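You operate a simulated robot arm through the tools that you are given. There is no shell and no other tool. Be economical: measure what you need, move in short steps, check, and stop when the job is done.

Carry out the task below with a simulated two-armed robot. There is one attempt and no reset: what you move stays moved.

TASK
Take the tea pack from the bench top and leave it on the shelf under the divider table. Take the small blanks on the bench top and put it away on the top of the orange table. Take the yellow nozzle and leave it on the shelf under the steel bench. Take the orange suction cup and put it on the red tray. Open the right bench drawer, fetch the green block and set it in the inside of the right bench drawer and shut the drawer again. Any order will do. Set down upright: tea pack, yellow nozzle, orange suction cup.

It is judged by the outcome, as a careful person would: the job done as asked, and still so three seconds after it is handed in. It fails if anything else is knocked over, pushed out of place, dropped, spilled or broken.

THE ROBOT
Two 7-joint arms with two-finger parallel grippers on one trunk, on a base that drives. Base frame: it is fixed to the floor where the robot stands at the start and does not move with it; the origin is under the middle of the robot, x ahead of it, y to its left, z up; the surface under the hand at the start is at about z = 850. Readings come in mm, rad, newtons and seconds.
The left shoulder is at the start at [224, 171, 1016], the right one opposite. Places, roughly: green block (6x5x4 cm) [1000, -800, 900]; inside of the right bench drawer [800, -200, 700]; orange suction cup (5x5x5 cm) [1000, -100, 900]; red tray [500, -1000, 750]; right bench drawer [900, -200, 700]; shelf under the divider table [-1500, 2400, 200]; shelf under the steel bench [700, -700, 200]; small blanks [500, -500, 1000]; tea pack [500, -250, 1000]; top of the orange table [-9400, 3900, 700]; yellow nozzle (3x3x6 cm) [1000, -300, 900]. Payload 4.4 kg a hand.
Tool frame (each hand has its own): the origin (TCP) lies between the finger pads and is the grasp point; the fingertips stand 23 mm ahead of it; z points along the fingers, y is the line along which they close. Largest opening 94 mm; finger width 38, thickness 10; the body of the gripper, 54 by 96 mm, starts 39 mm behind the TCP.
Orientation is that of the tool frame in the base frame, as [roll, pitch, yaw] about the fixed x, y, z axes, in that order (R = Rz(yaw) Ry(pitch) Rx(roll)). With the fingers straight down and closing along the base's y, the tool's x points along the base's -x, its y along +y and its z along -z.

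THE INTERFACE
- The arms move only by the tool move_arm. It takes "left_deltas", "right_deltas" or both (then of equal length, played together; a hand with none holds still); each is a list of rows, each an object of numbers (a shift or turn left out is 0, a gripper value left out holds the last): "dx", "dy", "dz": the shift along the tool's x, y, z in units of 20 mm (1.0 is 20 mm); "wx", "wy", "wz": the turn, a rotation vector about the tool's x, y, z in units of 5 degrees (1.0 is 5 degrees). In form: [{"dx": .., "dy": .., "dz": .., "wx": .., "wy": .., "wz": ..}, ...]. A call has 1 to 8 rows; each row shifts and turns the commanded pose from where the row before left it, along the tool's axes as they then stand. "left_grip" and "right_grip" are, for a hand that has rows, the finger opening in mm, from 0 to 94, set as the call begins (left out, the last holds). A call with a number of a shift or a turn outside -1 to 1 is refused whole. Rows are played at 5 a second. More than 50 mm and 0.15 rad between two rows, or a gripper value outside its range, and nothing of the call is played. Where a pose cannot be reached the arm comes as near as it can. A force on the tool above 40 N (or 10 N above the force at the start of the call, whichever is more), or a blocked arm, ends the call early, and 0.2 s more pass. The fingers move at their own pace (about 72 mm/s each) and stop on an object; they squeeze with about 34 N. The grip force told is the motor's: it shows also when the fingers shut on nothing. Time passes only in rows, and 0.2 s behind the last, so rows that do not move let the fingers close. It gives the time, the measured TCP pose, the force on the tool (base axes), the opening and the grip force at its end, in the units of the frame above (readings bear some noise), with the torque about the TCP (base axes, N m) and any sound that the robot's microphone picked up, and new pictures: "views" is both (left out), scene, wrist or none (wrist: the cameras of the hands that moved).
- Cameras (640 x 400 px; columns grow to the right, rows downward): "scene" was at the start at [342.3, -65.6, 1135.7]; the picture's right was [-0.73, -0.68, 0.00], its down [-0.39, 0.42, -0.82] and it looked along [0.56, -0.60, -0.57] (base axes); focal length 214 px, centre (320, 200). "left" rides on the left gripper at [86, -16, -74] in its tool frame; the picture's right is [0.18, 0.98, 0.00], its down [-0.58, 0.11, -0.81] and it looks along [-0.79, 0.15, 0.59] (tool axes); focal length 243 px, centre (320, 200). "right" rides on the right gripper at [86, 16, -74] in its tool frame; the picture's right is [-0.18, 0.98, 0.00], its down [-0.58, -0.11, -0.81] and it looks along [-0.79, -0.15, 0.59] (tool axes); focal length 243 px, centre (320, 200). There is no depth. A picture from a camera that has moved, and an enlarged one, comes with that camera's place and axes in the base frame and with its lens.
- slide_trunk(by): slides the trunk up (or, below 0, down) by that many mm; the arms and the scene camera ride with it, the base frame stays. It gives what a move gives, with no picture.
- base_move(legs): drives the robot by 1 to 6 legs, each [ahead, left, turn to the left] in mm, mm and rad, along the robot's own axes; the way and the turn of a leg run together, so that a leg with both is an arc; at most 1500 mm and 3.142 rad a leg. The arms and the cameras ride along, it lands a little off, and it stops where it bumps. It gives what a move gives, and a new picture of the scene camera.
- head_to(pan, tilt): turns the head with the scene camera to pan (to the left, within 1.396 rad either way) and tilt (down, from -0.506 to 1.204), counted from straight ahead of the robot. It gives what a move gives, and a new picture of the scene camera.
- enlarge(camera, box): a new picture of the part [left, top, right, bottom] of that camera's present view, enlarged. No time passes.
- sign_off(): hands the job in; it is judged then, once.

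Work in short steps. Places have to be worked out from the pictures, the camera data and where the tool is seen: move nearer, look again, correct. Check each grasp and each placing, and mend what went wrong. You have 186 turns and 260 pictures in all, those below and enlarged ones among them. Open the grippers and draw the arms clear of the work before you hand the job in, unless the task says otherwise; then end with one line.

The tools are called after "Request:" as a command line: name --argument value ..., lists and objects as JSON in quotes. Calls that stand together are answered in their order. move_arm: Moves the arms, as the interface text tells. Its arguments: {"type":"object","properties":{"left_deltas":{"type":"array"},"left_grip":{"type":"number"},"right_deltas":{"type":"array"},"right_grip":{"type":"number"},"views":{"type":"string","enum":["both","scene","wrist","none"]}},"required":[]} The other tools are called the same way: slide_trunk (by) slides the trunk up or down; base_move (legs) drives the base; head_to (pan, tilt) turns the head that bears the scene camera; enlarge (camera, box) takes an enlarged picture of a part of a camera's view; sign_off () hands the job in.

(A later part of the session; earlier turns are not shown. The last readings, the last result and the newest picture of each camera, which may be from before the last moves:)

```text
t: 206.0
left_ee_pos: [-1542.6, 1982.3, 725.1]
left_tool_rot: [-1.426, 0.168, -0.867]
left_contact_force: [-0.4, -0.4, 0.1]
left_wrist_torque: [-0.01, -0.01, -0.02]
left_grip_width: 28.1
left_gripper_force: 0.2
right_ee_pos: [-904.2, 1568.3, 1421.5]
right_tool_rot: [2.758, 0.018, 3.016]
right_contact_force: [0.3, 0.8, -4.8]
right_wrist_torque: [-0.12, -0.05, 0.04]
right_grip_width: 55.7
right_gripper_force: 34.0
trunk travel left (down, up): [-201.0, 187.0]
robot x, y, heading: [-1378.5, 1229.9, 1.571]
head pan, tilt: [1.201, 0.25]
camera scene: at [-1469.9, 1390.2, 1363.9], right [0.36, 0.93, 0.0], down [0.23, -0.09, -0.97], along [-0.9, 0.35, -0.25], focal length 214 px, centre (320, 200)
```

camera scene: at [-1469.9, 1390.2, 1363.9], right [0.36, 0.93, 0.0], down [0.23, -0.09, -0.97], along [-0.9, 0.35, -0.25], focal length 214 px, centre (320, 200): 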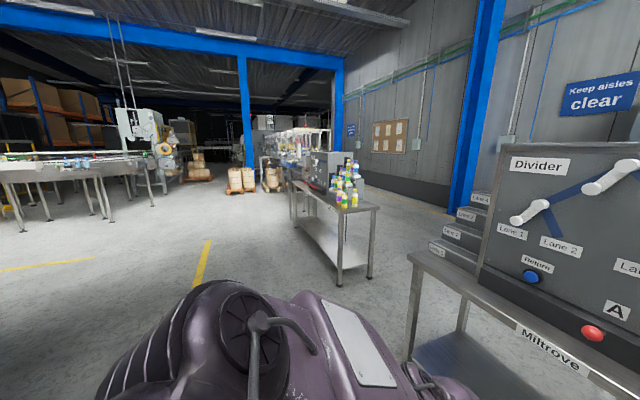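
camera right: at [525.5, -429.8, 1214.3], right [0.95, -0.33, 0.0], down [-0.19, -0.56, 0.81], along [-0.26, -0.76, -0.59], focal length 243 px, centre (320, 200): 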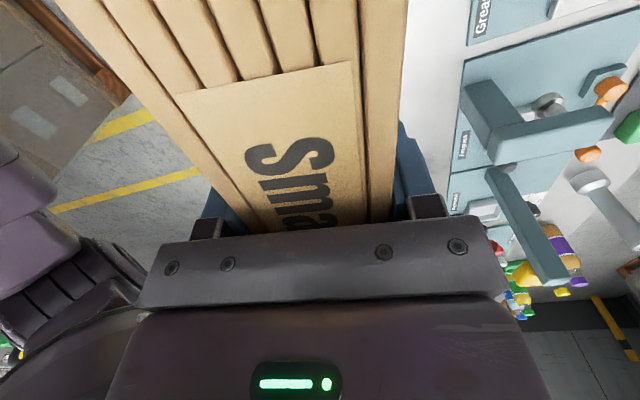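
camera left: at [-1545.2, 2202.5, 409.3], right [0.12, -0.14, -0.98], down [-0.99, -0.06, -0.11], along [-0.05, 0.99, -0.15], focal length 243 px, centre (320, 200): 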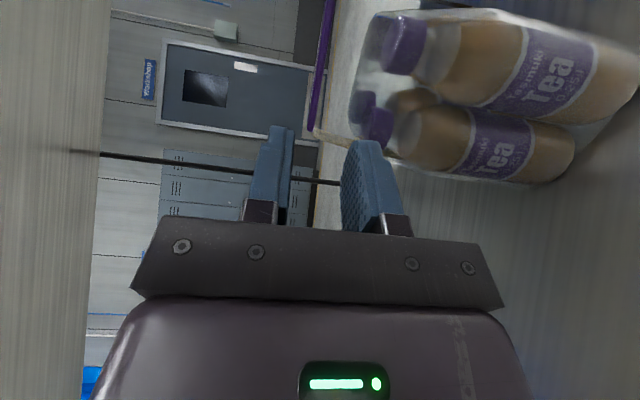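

The aisle to the left is clear between the table row (y≥2200) and conveyors. I strafe left, turn to face −x, and drive down the aisle.

Request:
base_move --legs '[[0, 1200, 0], [0, 0, 1.57], [1500, 0, 0], [1500, 0, 0], [1400, 0, 0]]'

Request:
head_to --pan -0.3 --tilt 0.25

```text
t: 241.2
left_ee_pos: [-7743.1, 1090.2, 725.3]
left_tool_rot: [-1.425, 0.169, 0.697]
left_contact_force: [-0.7, 0.0, 0.4]
left_wrist_torque: [-0.02, -0.02, 0.05]
left_grip_width: 28.2
left_gripper_force: 0.0
right_ee_pos: [-7328.6, 1727.4, 1422.0]
right_tool_rot: [2.757, 0.019, -1.702]
right_contact_force: [0.1, -1.1, -3.5]
right_wrist_torque: [0.03, -0.12, -0.02]
right_grip_width: 55.8
right_gripper_force: 33.5
trunk travel left (down, up): [-201.0, 187.0]
robot x, y, heading: [-6991.3, 1248.9, 3.142]
head pan, tilt: [1.201, 0.25]
camera scene: at [-7152.3, 1159.0, 1364.0], right [-0.93, 0.36, 0.0], down [0.09, 0.23, -0.97], along [-0.35, -0.9, -0.25], focal length 214 px, centre (320, 200)
```

scene: 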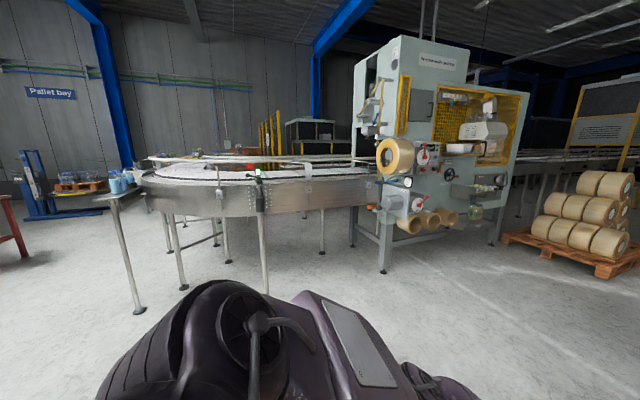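

```text
t: 242.8
left_ee_pos: [-7744.1, 1089.0, 725.6]
left_tool_rot: [-1.426, 0.169, 0.697]
left_contact_force: [0.2, -0.1, -0.9]
left_wrist_torque: [0.0, -0.01, 0.01]
left_grip_width: 28.1
left_gripper_force: 0.0
right_ee_pos: [-7328.3, 1725.9, 1421.1]
right_tool_rot: [2.757, 0.019, -1.701]
right_contact_force: [0.7, 0.8, -3.6]
right_wrist_torque: [0.05, -0.11, 0.0]
right_grip_width: 55.9
right_gripper_force: 34.1
trunk travel left (down, up): [-201.0, 187.0]
robot x, y, heading: [-6991.0, 1245.8, 3.137]
head pan, tilt: [-0.3, 0.25]
camera scene: at [-7207.4, 1273.7, 1364.0], right [0.3, 0.95, 0.0], down [0.24, -0.07, -0.97], along [-0.93, 0.29, -0.25], focal length 214 px, centre (320, 200)
```

scene: 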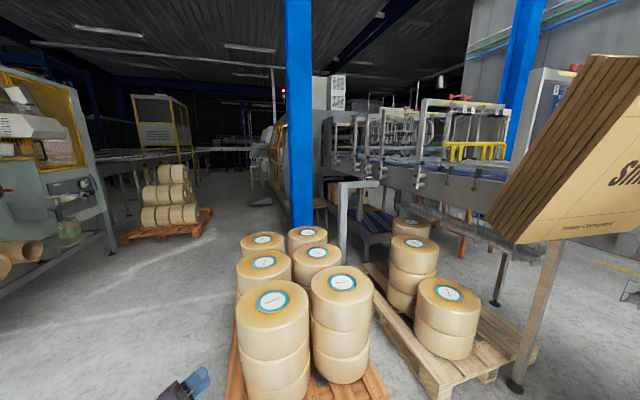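

Pallets stand ahead. The orange table should be beyond the machine row to the right; I look right.

Request:
head_to --pan -0.9 --tilt 0.15

Request:
head_to --pan -1.39 --tilt 0.2

```text
t: 243.8
left_ee_pos: [-7743.5, 1089.5, 726.3]
left_tool_rot: [-1.426, 0.169, 0.699]
left_contact_force: [-0.3, 0.4, 1.1]
left_wrist_torque: [-0.01, -0.01, -0.02]
left_grip_width: 27.9
left_gripper_force: 0.0
right_ee_pos: [-7327.1, 1727.4, 1420.3]
right_tool_rot: [2.759, 0.019, -1.703]
right_contact_force: [0.0, -0.3, -2.6]
right_wrist_torque: [0.03, -0.15, -0.01]
right_grip_width: 55.8
right_gripper_force: 34.3
trunk travel left (down, up): [-201.0, 187.0]
robot x, y, heading: [-6990.3, 1250.7, 3.136]
head pan, tilt: [-0.901, 0.15]
camera scene: at [-7175.8, 1318.8, 1373.2], right [0.78, 0.62, 0.0], down [0.09, -0.12, -0.99], along [-0.61, 0.78, -0.15], focal length 214 px, centre (320, 200)
```

scene: 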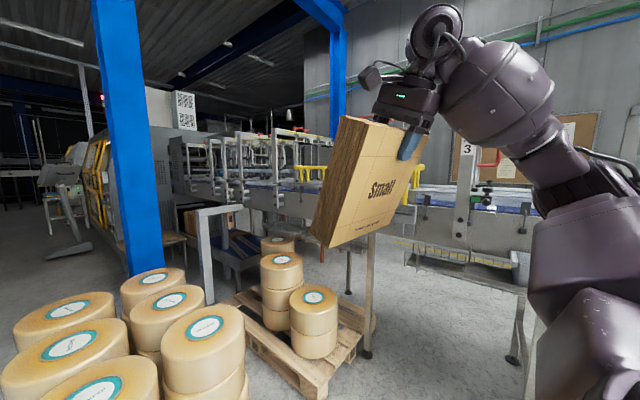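

```text
t: 244.8
left_ee_pos: [-7742.9, 1089.7, 725.6]
left_tool_rot: [-1.424, 0.168, 0.697]
left_contact_force: [-0.8, 0.5, 0.4]
left_wrist_torque: [0.02, -0.01, -0.01]
left_grip_width: 28.0
left_gripper_force: 0.1
right_ee_pos: [-7326.5, 1727.6, 1420.6]
right_tool_rot: [2.756, 0.019, -1.703]
right_contact_force: [0.4, 0.7, -3.9]
right_wrist_torque: [0.04, -0.13, 0.0]
right_grip_width: 56.0
right_gripper_force: 33.6
trunk travel left (down, up): [-201.0, 187.0]
robot x, y, heading: [-6993.9, 1244.2, 3.136]
head pan, tilt: [-1.389, 0.201]
camera scene: at [-7135.0, 1337.7, 1368.5], right [0.98, 0.18, 0.0], down [0.04, -0.2, -0.98], along [-0.18, 0.96, -0.2], focal length 214 px, centre (320, 200)
```

scene: 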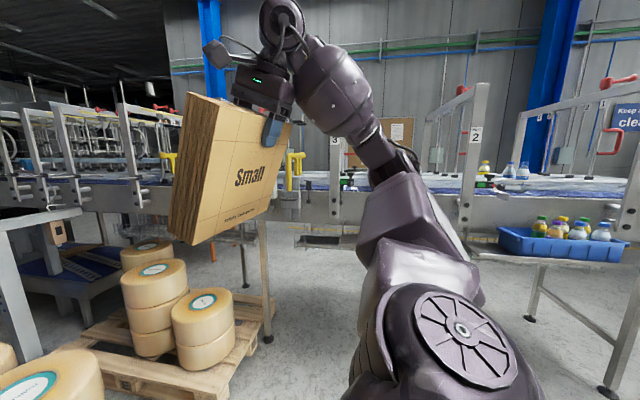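

The row of machines separates me from the orange table; the wall lies at y≈5500, so there's a corridor behind. I drive back and check for gaps in the row.

Request:
base_move --legs '[[-1500, 0, 0]]'

Request:
base_move --legs '[[-1500, 0, 0]]'

```text
t: 252.3
left_ee_pos: [-6231.1, 1086.4, 726.2]
left_tool_rot: [-1.424, 0.169, 0.692]
left_contact_force: [0.4, 0.0, 0.4]
left_wrist_torque: [0.0, -0.02, 0.01]
left_grip_width: 27.9
left_gripper_force: 0.1
right_ee_pos: [-5812.7, 1722.2, 1422.4]
right_tool_rot: [2.758, 0.02, -1.705]
right_contact_force: [1.1, -0.3, -3.5]
right_wrist_torque: [0.04, -0.12, 0.05]
right_grip_width: 55.9
right_gripper_force: 33.8
trunk travel left (down, up): [-201.0, 187.0]
robot x, y, heading: [-5475.0, 1242.8, 3.134]
head pan, tilt: [-1.389, 0.201]
camera scene: at [-5621.4, 1332.1, 1368.5], right [0.98, 0.17, 0.0], down [0.03, -0.2, -0.98], along [-0.17, 0.96, -0.2], focal length 214 px, centre (320, 200)
```

scene: 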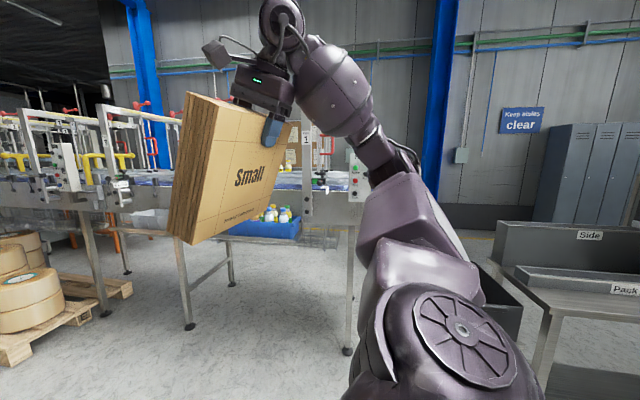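

```text
t: 259.7
left_ee_pos: [-4736.6, 1076.8, 725.5]
left_tool_rot: [-1.427, 0.171, 0.686]
left_contact_force: [-0.3, 1.1, -0.6]
left_wrist_torque: [0.02, 0.02, 0.0]
left_grip_width: 27.9
left_gripper_force: 0.0
right_ee_pos: [-4311.7, 1708.0, 1421.4]
right_tool_rot: [2.756, 0.019, -1.716]
right_contact_force: [-0.3, -0.1, -3.9]
right_wrist_torque: [0.02, -0.17, -0.01]
right_grip_width: 56.2
right_gripper_force: 33.6
trunk travel left (down, up): [-201.0, 187.0]
robot x, y, heading: [-3978.2, 1221.3, 3.128]
head pan, tilt: [-1.389, 0.201]
camera scene: at [-4123.9, 1316.5, 1368.5], right [0.99, 0.16, 0.0], down [0.03, -0.2, -0.98], along [-0.16, 0.97, -0.2], focal length 214 px, centre (320, 200)
```

scene: 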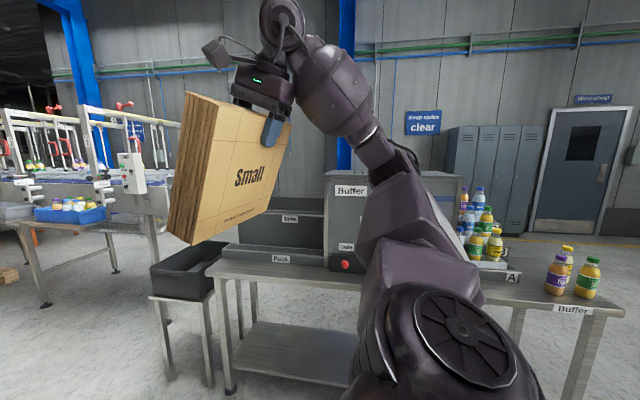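

No passable gap between the units. I go around the right end of the divider table into the corridor behind.

Request:
base_move --legs '[[-1500, 0, 0], [-1500, 0, 0], [-900, 0, 0], [0, 0, -1.557], [1500, 0, 0], [1100, 0, 0]]'

Request:
head_to --pan 1.2 --tilt 0.25

```text
t: 294.5
left_ee_pos: [-105.9, 4496.0, 726.4]
left_tool_rot: [-1.426, 0.168, -0.92]
left_contact_force: [0.0, -0.2, 0.3]
left_wrist_torque: [0.02, 0.0, -0.04]
left_grip_width: 28.1
left_gripper_force: 0.1
right_ee_pos: [509.6, 4051.4, 1421.2]
right_tool_rot: [2.759, 0.021, 2.966]
right_contact_force: [-0.7, 0.8, -4.2]
right_wrist_torque: [-0.19, -0.03, 0.0]
right_grip_width: 56.0
right_gripper_force: 33.6
trunk travel left (down, up): [-201.0, 187.0]
robot x, y, heading: [15.4, 3732.8, 1.528]
head pan, tilt: [-1.389, 0.201]
camera scene: at [113.3, 3875.2, 1368.5], right [0.13, -0.99, 0.0], down [-0.2, -0.03, -0.98], along [0.97, 0.13, -0.2], focal length 214 px, centre (320, 200)
```

scene: 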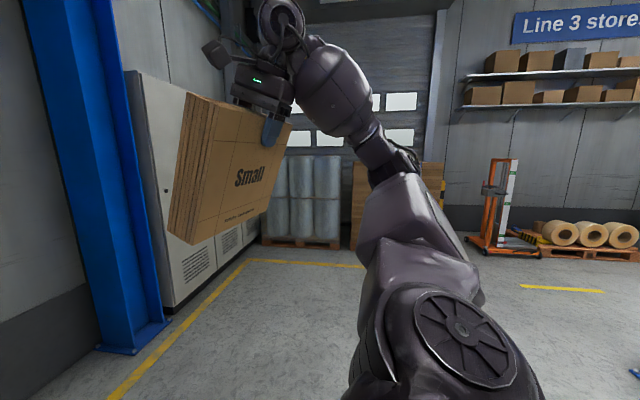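

```text
t: 296.9
left_ee_pos: [-106.5, 4495.1, 726.7]
left_tool_rot: [-1.425, 0.17, -0.919]
left_contact_force: [0.1, 0.4, -0.9]
left_wrist_torque: [0.0, -0.01, -0.04]
left_grip_width: 27.7
left_gripper_force: 0.0
right_ee_pos: [510.1, 4050.7, 1421.5]
right_tool_rot: [2.76, 0.02, 2.966]
right_contact_force: [-0.3, 0.4, -4.1]
right_wrist_torque: [-0.13, -0.02, 0.0]
right_grip_width: 55.8
right_gripper_force: 34.2
trunk travel left (down, up): [-201.0, 187.0]
robot x, y, heading: [17.9, 3732.6, 1.528]
head pan, tilt: [1.201, 0.25]
camera scene: at [-64.4, 3900.5, 1364.0], right [0.41, 0.91, 0.0], down [0.23, -0.1, -0.97], along [-0.89, 0.39, -0.25], focal length 214 px, centre (320, 200)
```

scene: 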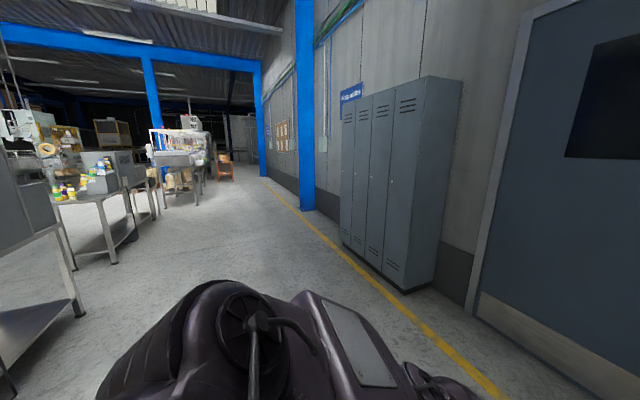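

The corridor is clear and the orange table shows far ahead at about (-9380,3860). I turn left, keep to y≈4300, and drive on.

Request:
base_move --legs '[[0, 0, 1.612], [0, -560, 0], [1500, 0, 0], [1500, 0, 0], [1500, 0, 0], [1500, 0, 0]]'

Request:
head_to --pan 0.0 --tilt 0.3

```text
t: 334.5
left_ee_pos: [-6772.5, 4204.4, 725.1]
left_tool_rot: [-1.426, 0.17, 0.699]
left_contact_force: [0.0, 0.4, -0.2]
left_wrist_torque: [0.03, 0.02, -0.01]
left_grip_width: 28.1
left_gripper_force: 0.0
right_ee_pos: [-6357.6, 4839.7, 1421.1]
right_tool_rot: [2.757, 0.019, -1.7]
right_contact_force: [0.2, 0.5, -4.7]
right_wrist_torque: [0.03, -0.11, 0.01]
right_grip_width: 55.9
right_gripper_force: 34.2
trunk travel left (down, up): [-201.0, 187.0]
robot x, y, heading: [-6019.4, 4361.9, 3.141]
head pan, tilt: [1.201, 0.25]
camera scene: at [-6181.6, 4272.7, 1364.0], right [-0.93, 0.36, 0.0], down [0.09, 0.23, -0.97], along [-0.35, -0.9, -0.25], focal length 214 px, centre (320, 200)
```

scene: 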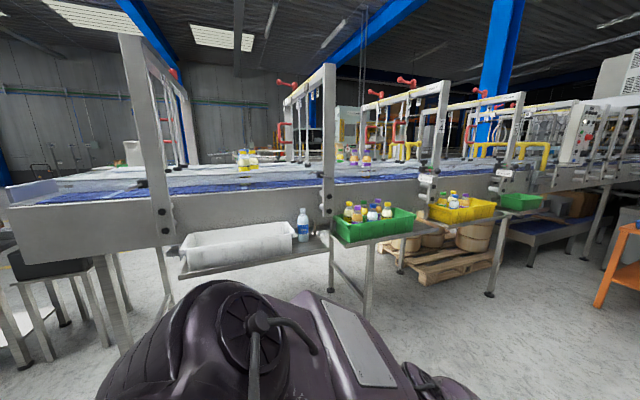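

```text
t: 335.9
left_ee_pos: [-6771.5, 4203.0, 725.0]
left_tool_rot: [-1.425, 0.169, 0.7]
left_contact_force: [-0.3, 0.0, 1.0]
left_wrist_torque: [0.01, -0.02, -0.01]
left_grip_width: 28.2
left_gripper_force: 0.1
right_ee_pos: [-6357.7, 4840.7, 1421.9]
right_tool_rot: [2.757, 0.02, -1.7]
right_contact_force: [0.0, 0.1, -3.9]
right_wrist_torque: [0.05, -0.14, 0.02]
right_grip_width: 55.8
right_gripper_force: 34.5
trunk travel left (down, up): [-201.0, 187.0]
robot x, y, heading: [-6018.5, 4359.4, 3.14]
head pan, tilt: [0.0, 0.3]
camera scene: at [-6241.0, 4359.8, 1359.2], right [0.0, 1.0, 0.0], down [0.3, 0.0, -0.96], along [-0.96, 0.0, -0.3], focal length 214 px, centre (320, 200)
```

scene: 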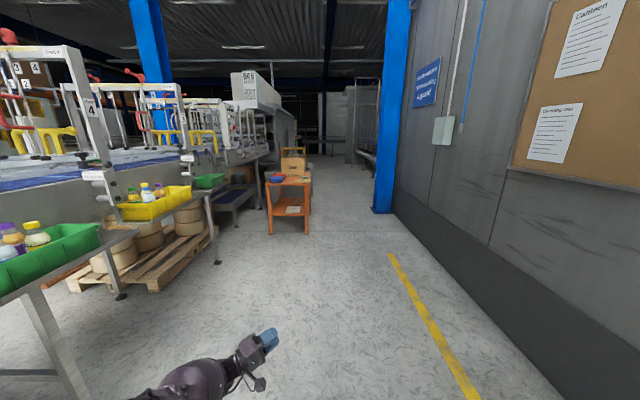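

The orange table is ahead with some items on it. I drive nearer and zoom in.

Request:
base_move --legs '[[1500, 0, 0], [600, 0, 0]]'

Request:
head_to --pan 0.3 --tilt 0.5

Request:
enlarge --camera "scene" --box '[200, 50, 440, 200]'

```text
t: 346.3
left_ee_pos: [-8874.9, 4243.1, 725.7]
left_tool_rot: [-1.425, 0.171, 0.68]
left_contact_force: [-0.7, -0.3, 0.1]
left_wrist_torque: [-0.02, -0.02, 0.02]
left_grip_width: 28.0
left_gripper_force: 0.0
right_ee_pos: [-8447.3, 4872.6, 1421.3]
right_tool_rot: [2.759, 0.02, -1.722]
right_contact_force: [-0.5, -0.5, -3.5]
right_wrist_torque: [0.02, -0.13, -0.02]
right_grip_width: 56.2
right_gripper_force: 33.6
trunk travel left (down, up): [-201.0, 187.0]
robot x, y, heading: [-8121.8, 4386.5, 3.124]
head pan, tilt: [0.0, 0.3]
camera scene: at [-8340.6, 4389.6, 1359.2], right [0.02, 1.0, 0.0], down [0.3, -0.01, -0.96], along [-0.95, 0.02, -0.3], focal length 214 px, centre (320, 200)
```

scene: 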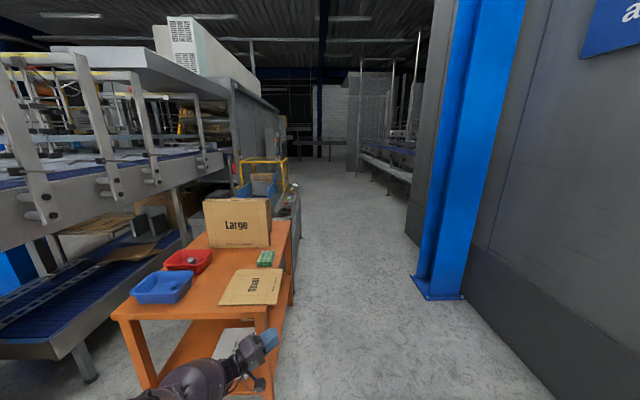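

```text
t: 347.1
left_ee_pos: [-8874.2, 4243.5, 726.5]
left_tool_rot: [-1.427, 0.17, 0.679]
left_contact_force: [0.3, 0.5, 0.3]
left_wrist_torque: [-0.03, -0.03, 0.01]
left_grip_width: 27.7
left_gripper_force: 0.0
right_ee_pos: [-8446.9, 4872.4, 1420.5]
right_tool_rot: [2.758, 0.018, -1.72]
right_contact_force: [-0.9, -0.7, -3.7]
right_wrist_torque: [0.06, -0.13, -0.01]
right_grip_width: 55.8
right_gripper_force: 34.0
trunk travel left (down, up): [-201.0, 187.0]
robot x, y, heading: [-8117.8, 4383.9, 3.119]
head pan, tilt: [0.3, 0.499]
camera scene: at [-8334.4, 4362.6, 1340.9], right [-0.27, 0.96, 0.0], down [0.46, 0.13, -0.88], along [-0.84, -0.24, -0.48], focal length 214 px, centre (320, 200)
```

scene: 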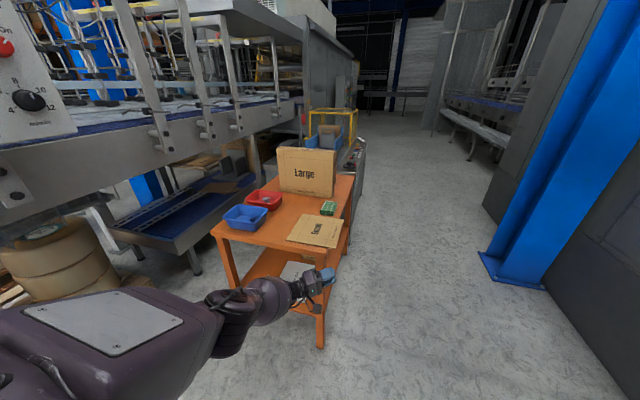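

```text
2.67 times, centred on (320, 125) of scene
camera zoom: at [-8334.4, 4362.6, 1340.9], right [-0.27, 0.96, 0.0], down [0.46, 0.13, -0.88], along [-0.84, -0.24, -0.48], focal length 572 px, centre (320, 400)
```

zoom: 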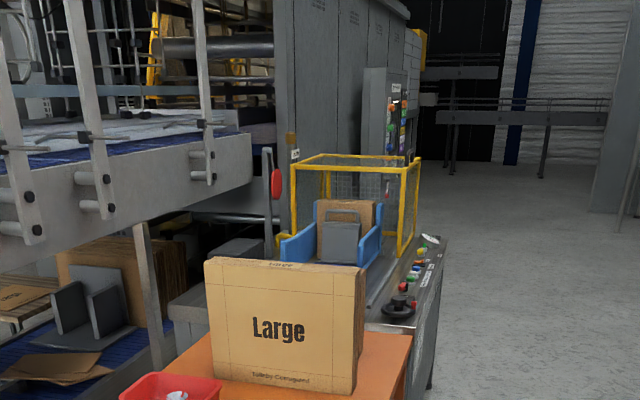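

The table top has a free slot around (-9170,3905) between bins and the flat blank. I back off a bit, lower the trunk to working height, then raise the left arm out of the way and bring the right hand upright.

Request:
base_move --legs '[[-350, -300, 0]]'

Request:
slide_trunk --by -150

Request:
move_arm --left_deltas '[{"dy": -1}, {"dy": -1}, {"dy": -1}, {"dy": -1}, {"dy": -1}, {"dy": -1}, {"dy": -1}, {"dy": -1}]' --views "none"

Request:
move_arm --left_deltas '[{"dy": -1}, {"dy": -1}, {"dy": -1}, {"dy": -1}, {"dy": -1}, {"dy": -1}, {"dy": -1}, {"dy": -1}]' --views "none"

Request:
move_arm --left_deltas '[{"dy": -1}, {"dy": -1}, {"dy": -1}, {"dy": -1}, {"dy": -1}, {"dy": -1}]' --views "scene"

```text
t: 350.3
left_ee_pos: [-8518.7, 4537.1, 725.9]
left_tool_rot: [-1.426, 0.169, 0.677]
left_contact_force: [0.0, -0.4, 0.2]
left_wrist_torque: [0.02, -0.01, -0.01]
left_grip_width: 28.1
left_gripper_force: 0.0
right_ee_pos: [-8089.6, 5165.8, 1420.9]
right_tool_rot: [2.758, 0.019, -1.722]
right_contact_force: [0.2, 0.2, -3.2]
right_wrist_torque: [0.04, -0.12, -0.02]
right_grip_width: 55.9
right_gripper_force: 34.2
trunk travel left (down, up): [-201.0, 187.0]
robot x, y, heading: [-7761.2, 4674.4, 3.121]
head pan, tilt: [0.3, 0.499]
camera scene: at [-7978.1, 4654.8, 1340.9], right [-0.27, 0.96, 0.0], down [0.46, 0.13, -0.88], along [-0.84, -0.24, -0.48], focal length 214 px, centre (320, 200)
```

scene: 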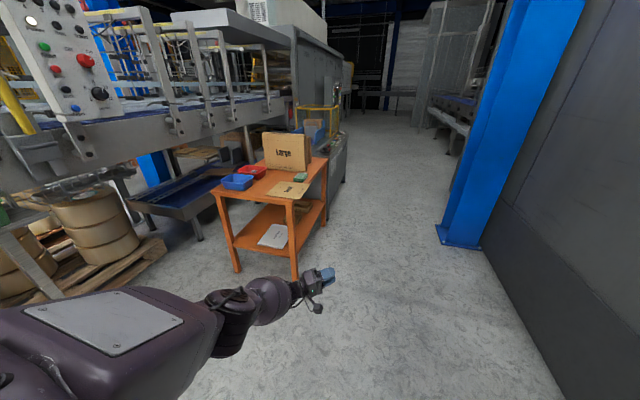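

```text
t: 352.1
left_ee_pos: [-8519.6, 4536.7, 578.8]
left_tool_rot: [-1.424, 0.17, 0.676]
left_contact_force: [0.4, -0.2, 0.0]
left_wrist_torque: [0.0, 0.0, -0.02]
left_grip_width: 28.0
left_gripper_force: 0.1
right_ee_pos: [-8164.9, 5165.7, 1233.8]
right_tool_rot: [2.939, 0.043, -1.716]
right_contact_force: [0.8, 0.3, -3.1]
right_wrist_torque: [0.02, -0.09, -0.03]
right_grip_width: 56.3
right_gripper_force: 34.1
trunk travel left (down, up): [-51.0, 337.0]
robot x, y, heading: [-7761.1, 4674.7, 3.118]
head pan, tilt: [0.3, 0.499]
```

```text
t: 353.9
left_ee_pos: [-8483.4, 4535.4, 732.9]
left_tool_rot: [-1.428, 0.169, 0.676]
left_contact_force: [0.1, 0.1, 0.6]
left_wrist_torque: [0.0, -0.01, 0.05]
left_grip_width: 28.1
left_gripper_force: 0.1
right_ee_pos: [-8167.5, 5167.5, 1234.2]
right_tool_rot: [2.941, 0.044, -1.718]
right_contact_force: [0.5, 0.1, -3.8]
right_wrist_torque: [0.05, -0.08, -0.02]
right_grip_width: 55.7
right_gripper_force: 34.1
trunk travel left (down, up): [-51.0, 337.0]
robot x, y, heading: [-7765.3, 4677.3, 3.119]
head pan, tilt: [0.3, 0.499]
```

```text
t: 355.7
left_ee_pos: [-8448.9, 4533.2, 888.0]
left_tool_rot: [-1.426, 0.17, 0.678]
left_contact_force: [-0.2, -0.4, -0.2]
left_wrist_torque: [0.03, 0.03, 0.01]
left_grip_width: 28.0
left_gripper_force: 0.1
right_ee_pos: [-8167.0, 5166.2, 1234.4]
right_tool_rot: [2.941, 0.045, -1.717]
right_contact_force: [0.1, 0.1, -3.4]
right_wrist_torque: [0.08, -0.1, -0.01]
right_grip_width: 55.8
right_gripper_force: 34.1
trunk travel left (down, up): [-51.0, 337.0]
robot x, y, heading: [-7762.5, 4680.0, 3.119]
head pan, tilt: [0.3, 0.499]
```

```text
t: 357.1
left_ee_pos: [-8422.0, 4532.7, 1006.1]
left_tool_rot: [-1.427, 0.17, 0.678]
left_contact_force: [0.3, -0.5, 0.5]
left_wrist_torque: [-0.01, 0.0, 0.0]
left_grip_width: 28.3
left_gripper_force: 0.0
right_ee_pos: [-8168.1, 5165.4, 1234.1]
right_tool_rot: [2.94, 0.043, -1.718]
right_contact_force: [-0.3, 0.1, -3.4]
right_wrist_torque: [0.04, -0.04, -0.01]
right_grip_width: 55.8
right_gripper_force: 34.0
trunk travel left (down, up): [-51.0, 337.0]
robot x, y, heading: [-7760.2, 4678.3, 3.12]
head pan, tilt: [0.3, 0.499]
camera scene: at [-8123.6, 4658.0, 1159.6], right [-0.27, 0.96, 0.0], down [0.46, 0.13, -0.88], along [-0.84, -0.24, -0.48], focal length 214 px, centre (320, 200)
```

scene: 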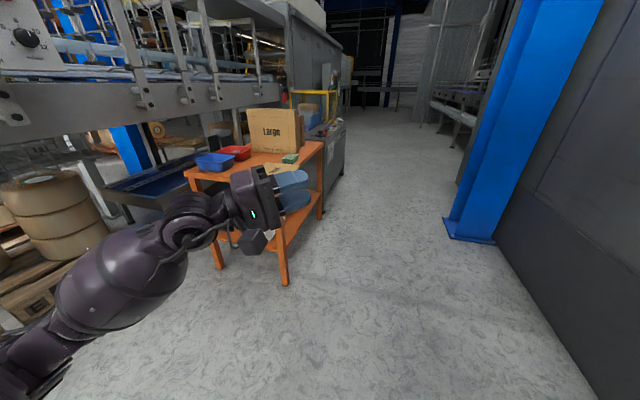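

Left hand is high enough now. I drive ahead 1020 mm and turn to face the table's long side.

Request:
base_move --legs '[[1020, 0, 0], [0, 0, 1.592]]'

Request:
head_to --pan -0.55 --tilt 0.7

```text
t: 361.1
left_ee_pos: [-9221.7, 4543.2, 993.2]
left_tool_rot: [-1.454, 0.146, 0.694]
left_contact_force: [0.1, 0.0, 0.1]
left_wrist_torque: [0.01, 0.02, 0.02]
left_grip_width: 27.9
left_gripper_force: 0.0
right_ee_pos: [-8975.6, 5184.4, 1234.6]
right_tool_rot: [2.937, 0.036, -1.703]
right_contact_force: [0.2, -0.1, -4.7]
right_wrist_torque: [0.0, -0.09, -0.02]
right_grip_width: 55.8
right_gripper_force: 34.7
trunk travel left (down, up): [-51.0, 337.0]
robot x, y, heading: [-8569.1, 4694.9, 3.138]
head pan, tilt: [0.3, 0.499]
stopped in leg 1: the robot was blocked; the commanded pose is now the measured one
camera scene: at [-8924.9, 4676.3, 1162.2], right [-0.29, 0.96, 0.0], down [0.45, 0.13, -0.88], along [-0.84, -0.26, -0.47], focal length 214 px, centre (320, 200)
```

scene: 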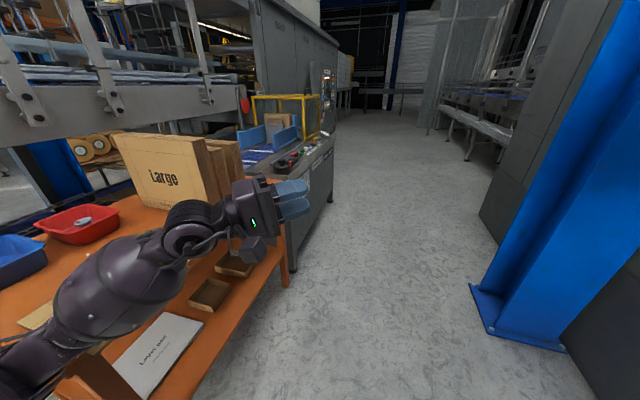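

```text
t: 362.3
left_ee_pos: [-9220.7, 4543.9, 993.5]
left_tool_rot: [-1.454, 0.146, 0.693]
left_contact_force: [-0.4, -0.4, 0.1]
left_wrist_torque: [-0.02, -0.01, -0.01]
left_grip_width: 27.9
left_gripper_force: 0.1
right_ee_pos: [-8975.6, 5183.4, 1233.8]
right_tool_rot: [2.937, 0.036, -1.701]
right_contact_force: [0.0, -0.1, -4.0]
right_wrist_torque: [0.04, -0.08, 0.0]
right_grip_width: 55.9
right_gripper_force: 34.2
trunk travel left (down, up): [-51.0, 337.0]
robot x, y, heading: [-8571.7, 4696.0, 3.132]
head pan, tilt: [-0.55, 0.7]
camera scene: at [-8909.1, 4747.2, 1144.0], right [0.53, 0.85, -0.01], down [0.54, -0.34, -0.77], along [-0.65, 0.4, -0.64], focal length 214 px, centre (320, 200)
```

scene: 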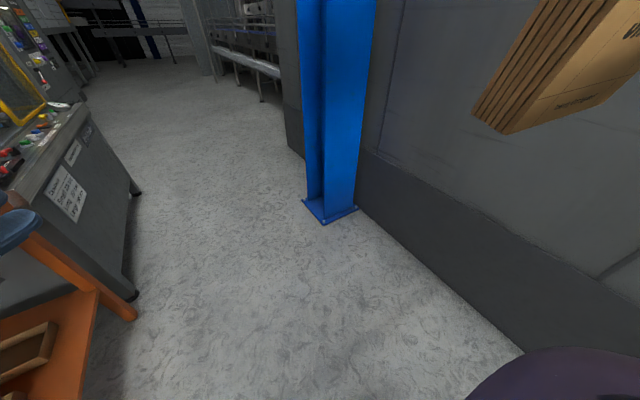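

The left elbow (sticking out to the left) touched the table corner. I reverse away, turn to face −y further east, and approach sideways so the left arm trails clear.

Request:
base_move --legs '[[-750, 0, 0], [0, 0, 1.58]]'

Request:
head_to --pan -1.0 --tilt 0.4

Request:
enlarge --camera "scene" --box '[160, 100, 480, 300]'

```text
t: 370.2
left_ee_pos: [-7657.0, 4034.5, 987.7]
left_tool_rot: [-1.454, 0.139, 2.272]
left_contact_force: [-0.5, 0.3, -1.0]
left_wrist_torque: [0.0, 0.04, -0.04]
left_grip_width: 27.9
left_gripper_force: 0.1
right_ee_pos: [-8300.1, 4272.7, 1233.3]
right_tool_rot: [2.944, 0.045, -0.119]
right_contact_force: [0.8, 0.6, -2.5]
right_wrist_torque: [0.08, 0.02, 0.03]
right_grip_width: 56.0
right_gripper_force: 34.2
trunk travel left (down, up): [-51.0, 337.0]
robot x, y, heading: [-7817.9, 4692.4, -1.568]
head pan, tilt: [-0.55, 0.7]
camera scene: at [-7864.2, 4342.5, 1141.8], right [-0.85, 0.52, 0.0], down [0.34, 0.55, -0.76], along [-0.4, -0.65, -0.64], focal length 214 px, centre (320, 200)
```

scene: 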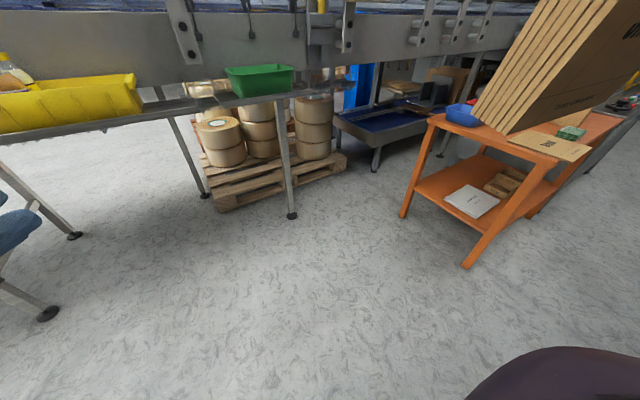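

```text
t: 371.1
left_ee_pos: [-7657.8, 4035.4, 988.2]
left_tool_rot: [-1.454, 0.139, 2.273]
left_contact_force: [1.4, -0.2, -0.4]
left_wrist_torque: [0.01, 0.0, -0.01]
left_grip_width: 27.7
left_gripper_force: 0.1
right_ee_pos: [-8298.0, 4272.5, 1233.2]
right_tool_rot: [2.944, 0.042, -0.121]
right_contact_force: [0.1, -0.9, -3.6]
right_wrist_torque: [0.07, 0.03, -0.02]
right_grip_width: 56.1
right_gripper_force: 33.6
trunk travel left (down, up): [-51.0, 337.0]
robot x, y, heading: [-7819.1, 4692.9, -1.564]
head pan, tilt: [-1.0, 0.4]
camera scene: at [-7897.9, 4364.7, 1168.6], right [-0.54, 0.84, 0.0], down [0.33, 0.21, -0.92], along [-0.77, -0.5, -0.39], focal length 214 px, centre (320, 200)
```

scene: 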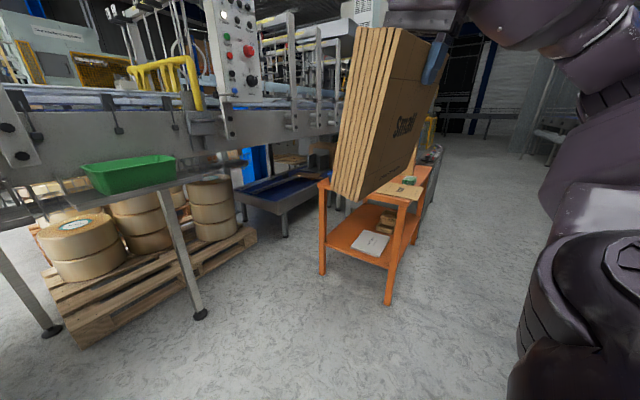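

```text
2.00 times, centred on (320, 200) of scene
camera zoom: at [-7897.9, 4364.7, 1168.6], right [-0.54, 0.84, 0.0], down [0.33, 0.21, -0.92], along [-0.77, -0.5, -0.39], focal length 429 px, centre (320, 200)
```

zoom: 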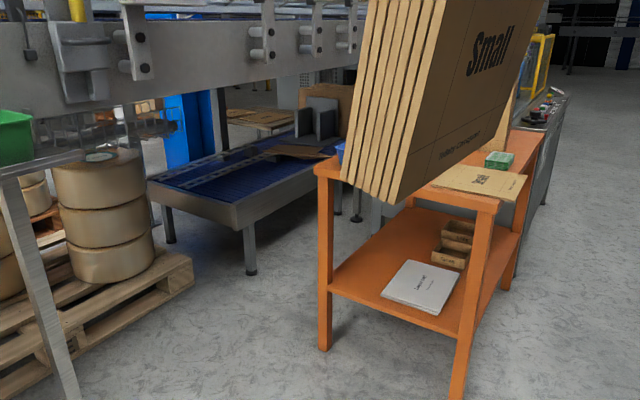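

Table looks undisturbed. I strafe right 900 mm to come alongside it.

Request:
base_move --legs '[[0, -920, 0]]'

Request:
head_to --pan -0.6 --tilt 0.75

```text
t: 379.6
left_ee_pos: [-8583.3, 4033.5, 989.1]
left_tool_rot: [-1.454, 0.14, 2.276]
left_contact_force: [0.3, 0.2, -0.1]
left_wrist_torque: [-0.02, 0.05, 0.01]
left_grip_width: 28.0
left_gripper_force: 0.0
right_ee_pos: [-9226.1, 4268.8, 1233.6]
right_tool_rot: [2.943, 0.045, -0.119]
right_contact_force: [1.0, -1.0, -3.5]
right_wrist_torque: [0.08, 0.03, 0.02]
right_grip_width: 56.1
right_gripper_force: 34.0
trunk travel left (down, up): [-51.0, 337.0]
robot x, y, heading: [-8746.2, 4690.1, -1.57]
head pan, tilt: [-1.0, 0.4]
camera scene: at [-8824.9, 4361.8, 1168.6], right [-0.54, 0.84, 0.0], down [0.33, 0.21, -0.92], along [-0.77, -0.5, -0.39], focal length 214 px, centre (320, 200)
```

scene: 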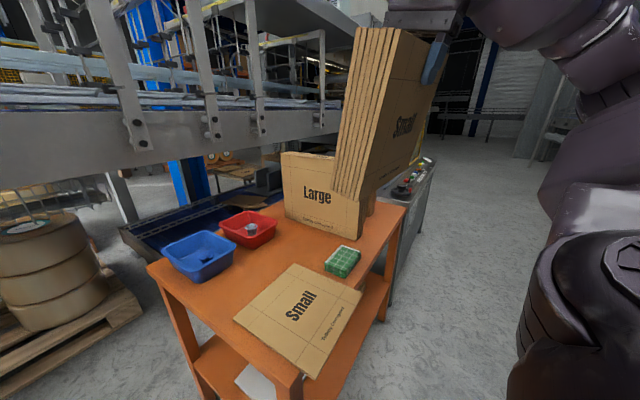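

```text
t: 380.4
left_ee_pos: [-8583.8, 4032.3, 988.0]
left_tool_rot: [-1.455, 0.137, 2.278]
left_contact_force: [0.4, -0.5, -0.3]
left_wrist_torque: [-0.01, 0.0, 0.04]
left_grip_width: 27.8
left_gripper_force: 0.1
right_ee_pos: [-9225.3, 4268.2, 1233.0]
right_tool_rot: [2.944, 0.043, -0.118]
right_contact_force: [-0.5, -0.2, -3.7]
right_wrist_torque: [0.04, 0.04, 0.05]
right_grip_width: 55.9
right_gripper_force: 33.9
trunk travel left (down, up): [-51.0, 337.0]
robot x, y, heading: [-8749.8, 4688.7, -1.564]
head pan, tilt: [-0.6, 0.75]
camera scene: at [-8793.7, 4343.7, 1137.6], right [-0.83, 0.56, 0.0], down [0.38, 0.56, -0.73], along [-0.41, -0.61, -0.68], focal length 214 px, centre (320, 200)
```

scene: 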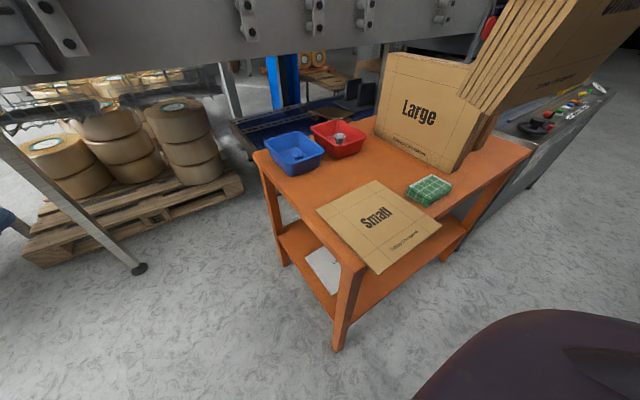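

I have a clear view: free strip at x −9470…−9000, y 3815…3965. I'll set the blanks at about (−9230, 3893), long side along x. I move 100 mm in and bring the hand upright and over the spot.

Request:
base_move --legs '[[95, 0, 0]]'

Request:
move_arm --right_deltas '[{"wx": 0.8, "wz": -0.45, "dy": 0.8}, {"wx": 0.8, "wz": -0.45, "dy": 1}, {"wx": 0.65, "wz": -0.45, "dy": 1}, {"wy": -0.5, "dy": 1}, {"dy": 1}, {"dy": 1}, {"dy": 1}, {"dy": 1}]' --views "none"

Request:
move_arm --right_deltas '[{"dy": 1}, {"dy": 1}, {"dy": 1}, {"dy": 1}, {"dy": 1, "dz": 1}, {"dz": 1}, {"dz": 1}, {"dz": 1}]' --views "both"

```text
t: 381.6
left_ee_pos: [-8583.7, 3937.4, 987.9]
left_tool_rot: [-1.454, 0.137, 2.276]
left_contact_force: [0.1, -0.5, -0.2]
left_wrist_torque: [-0.02, 0.0, -0.04]
left_grip_width: 28.1
left_gripper_force: 0.0
right_ee_pos: [-9225.1, 4172.6, 1233.1]
right_tool_rot: [2.944, 0.046, -0.12]
right_contact_force: [-0.1, 0.0, -3.7]
right_wrist_torque: [0.08, 0.06, 0.03]
right_grip_width: 55.7
right_gripper_force: 34.0
trunk travel left (down, up): [-51.0, 337.0]
robot x, y, heading: [-8748.7, 4590.5, -1.562]
head pan, tilt: [-0.6, 0.75]
camera scene: at [-8793.0, 4248.6, 1137.3], right [-0.83, 0.56, 0.0], down [0.38, 0.57, -0.73], along [-0.41, -0.6, -0.68], focal length 214 px, centre (320, 200)
```

scene: 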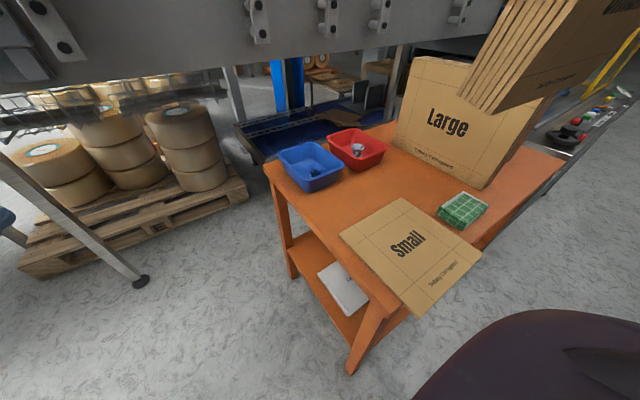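

```text
t: 383.4
left_ee_pos: [-8583.0, 3937.0, 987.7]
left_tool_rot: [-1.455, 0.137, 2.276]
left_contact_force: [-0.6, 0.3, -0.1]
left_wrist_torque: [0.0, 0.0, 0.01]
left_grip_width: 28.0
left_gripper_force: 0.0
right_ee_pos: [-9136.9, 4114.6, 1155.8]
right_tool_rot: [3.135, 0.092, 0.0]
right_contact_force: [0.2, 0.7, -4.3]
right_wrist_torque: [0.02, 0.04, 0.0]
right_grip_width: 55.9
right_gripper_force: 33.9
right hand out of reach, approached as far as the arm can: row 1, 2, 3, 4, 5, 6, 7, 8
trunk travel left (down, up): [-51.0, 337.0]
robot x, y, heading: [-8750.9, 4594.4, -1.567]
head pan, tilt: [-0.6, 0.75]
```

```text
t: 385.1
left_ee_pos: [-8582.8, 3938.4, 988.6]
left_tool_rot: [-1.454, 0.139, 2.276]
left_contact_force: [0.3, -0.9, 0.2]
left_wrist_torque: [0.01, -0.01, -0.01]
left_grip_width: 27.8
left_gripper_force: 0.1
right_ee_pos: [-9117.8, 4075.2, 1059.5]
right_tool_rot: [-3.138, 0.098, -0.001]
right_contact_force: [-0.1, -0.6, -3.5]
right_wrist_torque: [0.0, 0.06, 0.01]
right_grip_width: 55.9
right_gripper_force: 33.2
right hand out of reach, approached as far as the arm can: row 1, 2, 3, 4
trunk travel left (down, up): [-51.0, 337.0]
robot x, y, heading: [-8745.6, 4594.7, -1.564]
head pan, tilt: [-0.6, 0.75]
camera scene: at [-8793.0, 4249.1, 1137.5], right [-0.83, 0.56, 0.0], down [0.38, 0.56, -0.73], along [-0.41, -0.61, -0.68], focal length 214 px, centre (320, 200)
camera right: at [-9024.3, 4058.0, 1125.6], right [-0.18, -0.98, 0.01], down [-0.5, 0.11, 0.86], along [-0.85, 0.15, -0.51], focal length 243 px, centre (320, 200)
```

scene: 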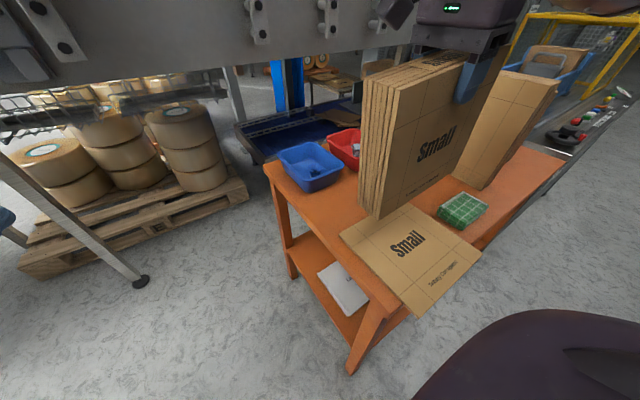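
right: 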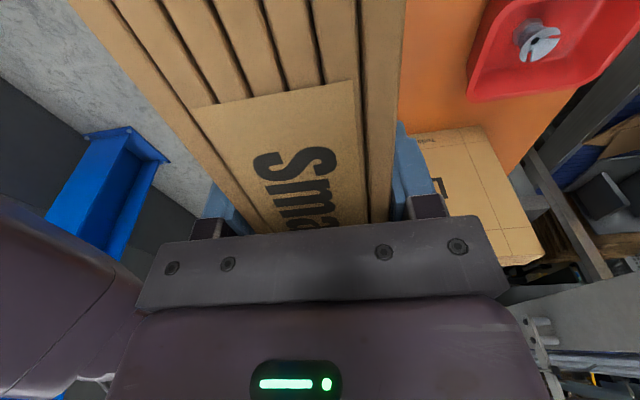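

Reach is limited when high; now lower it's freer. I fix the 5.6° pitch and move on toward the spot.

Request:
move_arm --right_deltas '[{"wy": -0.55, "dx": -0.5, "dy": 1}, {"wy": -0.55, "dx": -0.5, "dy": 1}, {"dx": -0.5, "dy": 1}, {"dx": -0.5, "dy": 1}, {"dy": 1}, {"dy": 1}, {"dy": 1}, {"dy": 1}]' --views "both"

```text
t: 386.9
left_ee_pos: [-8582.8, 3937.0, 987.1]
left_tool_rot: [-1.454, 0.139, 2.275]
left_contact_force: [0.8, 0.1, 0.0]
left_wrist_torque: [0.01, 0.0, 0.01]
left_grip_width: 28.0
left_gripper_force: 0.0
right_ee_pos: [-9156.4, 3913.5, 1066.1]
right_tool_rot: [-3.139, 0.195, 0.0]
right_contact_force: [0.4, -0.7, -4.8]
right_wrist_torque: [-0.02, -0.03, -0.02]
right_grip_width: 56.0
right_gripper_force: 33.8
trunk travel left (down, up): [-51.0, 337.0]
robot x, y, heading: [-8748.6, 4598.4, -1.568]
head pan, tilt: [-0.6, 0.75]
camera scene: at [-8792.7, 4249.0, 1137.4], right [-0.83, 0.56, 0.0], down [0.38, 0.56, -0.73], along [-0.41, -0.61, -0.68], focal length 214 px, centre (320, 200)
camera right: at [-9057.1, 3897.3, 1121.9], right [-0.18, -0.98, 0.03], down [-0.41, 0.11, 0.9], along [-0.89, 0.15, -0.43], focal length 243 px, centre (320, 200)
```

scene: 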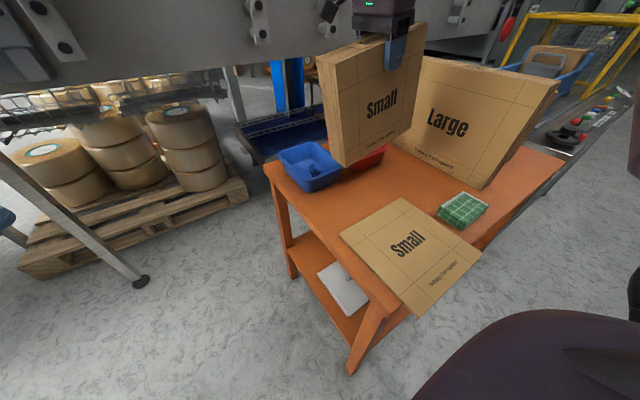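
right: 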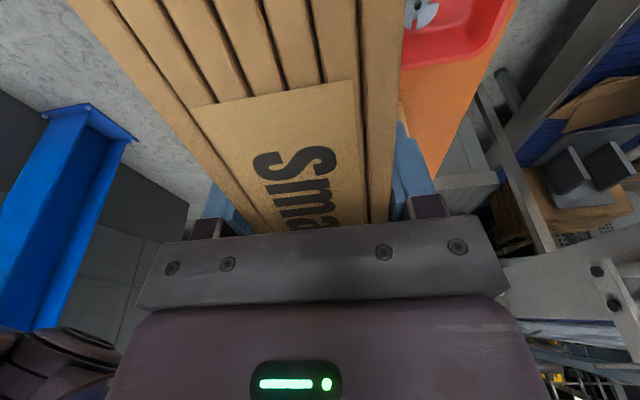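

The pitch correction was of wrong sign; I turn it back 11° and lower 140 mm.

Request:
move_arm --right_deltas '[{"wy": 0.75}, {"wy": 0.75, "dy": 0.4}, {"wy": 0.73, "dy": 0.4}, {"dz": 1}, {"dz": 1}, {"dz": 1}, {"dz": 1}, {"dz": 1}]' --views "both"

```text
t: 388.8
left_ee_pos: [-8582.5, 3940.7, 992.2]
left_tool_rot: [-1.449, 0.142, 2.275]
left_contact_force: [0.1, -0.1, -0.9]
left_wrist_torque: [0.0, -0.04, 0.0]
left_grip_width: 28.2
left_gripper_force: 0.1
right_ee_pos: [-9154.5, 3899.0, 982.7]
right_tool_rot: [3.117, -0.002, 0.002]
right_contact_force: [-3.1, 8.3, 36.8]
right_wrist_torque: [0.3, -0.11, 0.21]
right_grip_width: 55.2
right_gripper_force: 34.5
trunk travel left (down, up): [-51.0, 337.0]
robot x, y, heading: [-8748.3, 4595.4, -1.566]
head pan, tilt: [-0.6, 0.75]
stopped in row 8 (right hand): the force on the tool passed its limit at 68 N (the readings are from after the stop); the commanded pose is now the measured one
camera scene: at [-8792.2, 4253.2, 1139.4], right [-0.83, 0.56, 0.0], down [0.38, 0.56, -0.73], along [-0.41, -0.61, -0.68], focal length 214 px, centre (320, 200)
camera right: at [-9067.5, 3884.3, 1057.0], right [-0.18, -0.98, 0.02], down [-0.58, 0.13, 0.8], along [-0.79, 0.13, -0.6], focal length 243 px, centre (320, 200)
```

scene: 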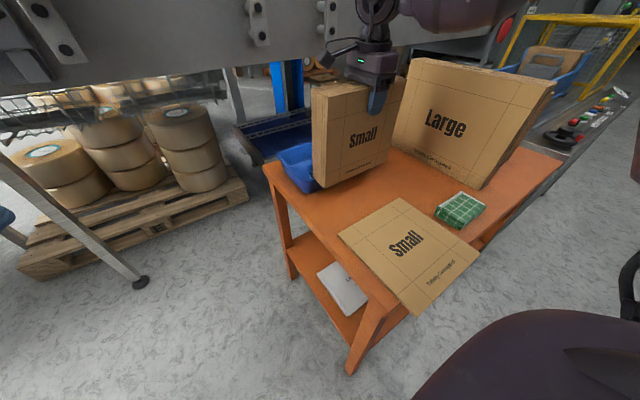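
right: 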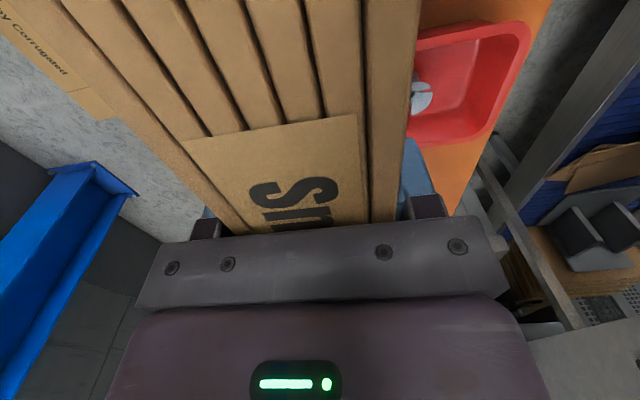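

Contact came early (z 983; bottom ≈794). I inspect what is under the stack.

Request:
enlarge --camera "scene" --box '[240, 110, 440, 235]'

Request:
enlarge --camera "left" --box '[0, 0, 640, 400]'

```text
3.20 times, centred on (340, 172) of scene
camera zoom: at [-8792.2, 4253.2, 1139.4], right [-0.83, 0.56, 0.0], down [0.38, 0.56, -0.73], along [-0.41, -0.61, -0.68], focal length 686 px, centre (256, 288)
```

zoom: 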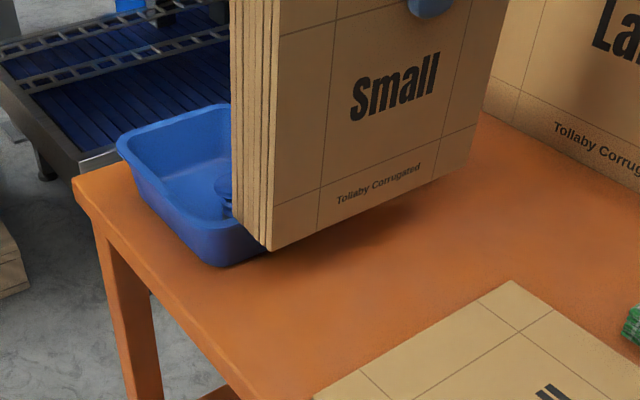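

```text
1.00 times, centred on (320, 200) of left (not enlarged: the box is as wide or as high as the picture)
camera zoom: at [-8580.7, 4055.0, 987.8], right [-0.12, -0.04, -0.99], down [0.99, 0.05, -0.12], along [0.05, -1.0, 0.04], focal length 243 px, centre (320, 200)
```

zoom: 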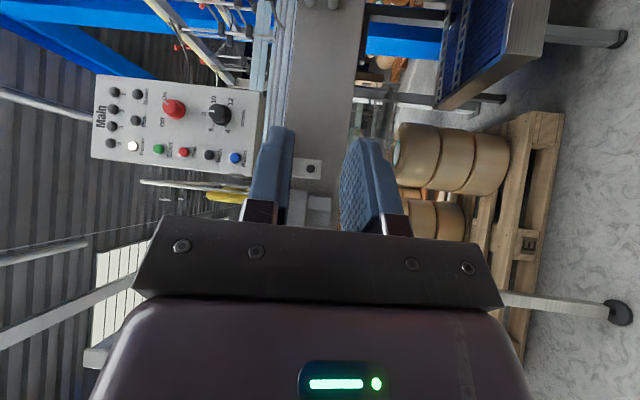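

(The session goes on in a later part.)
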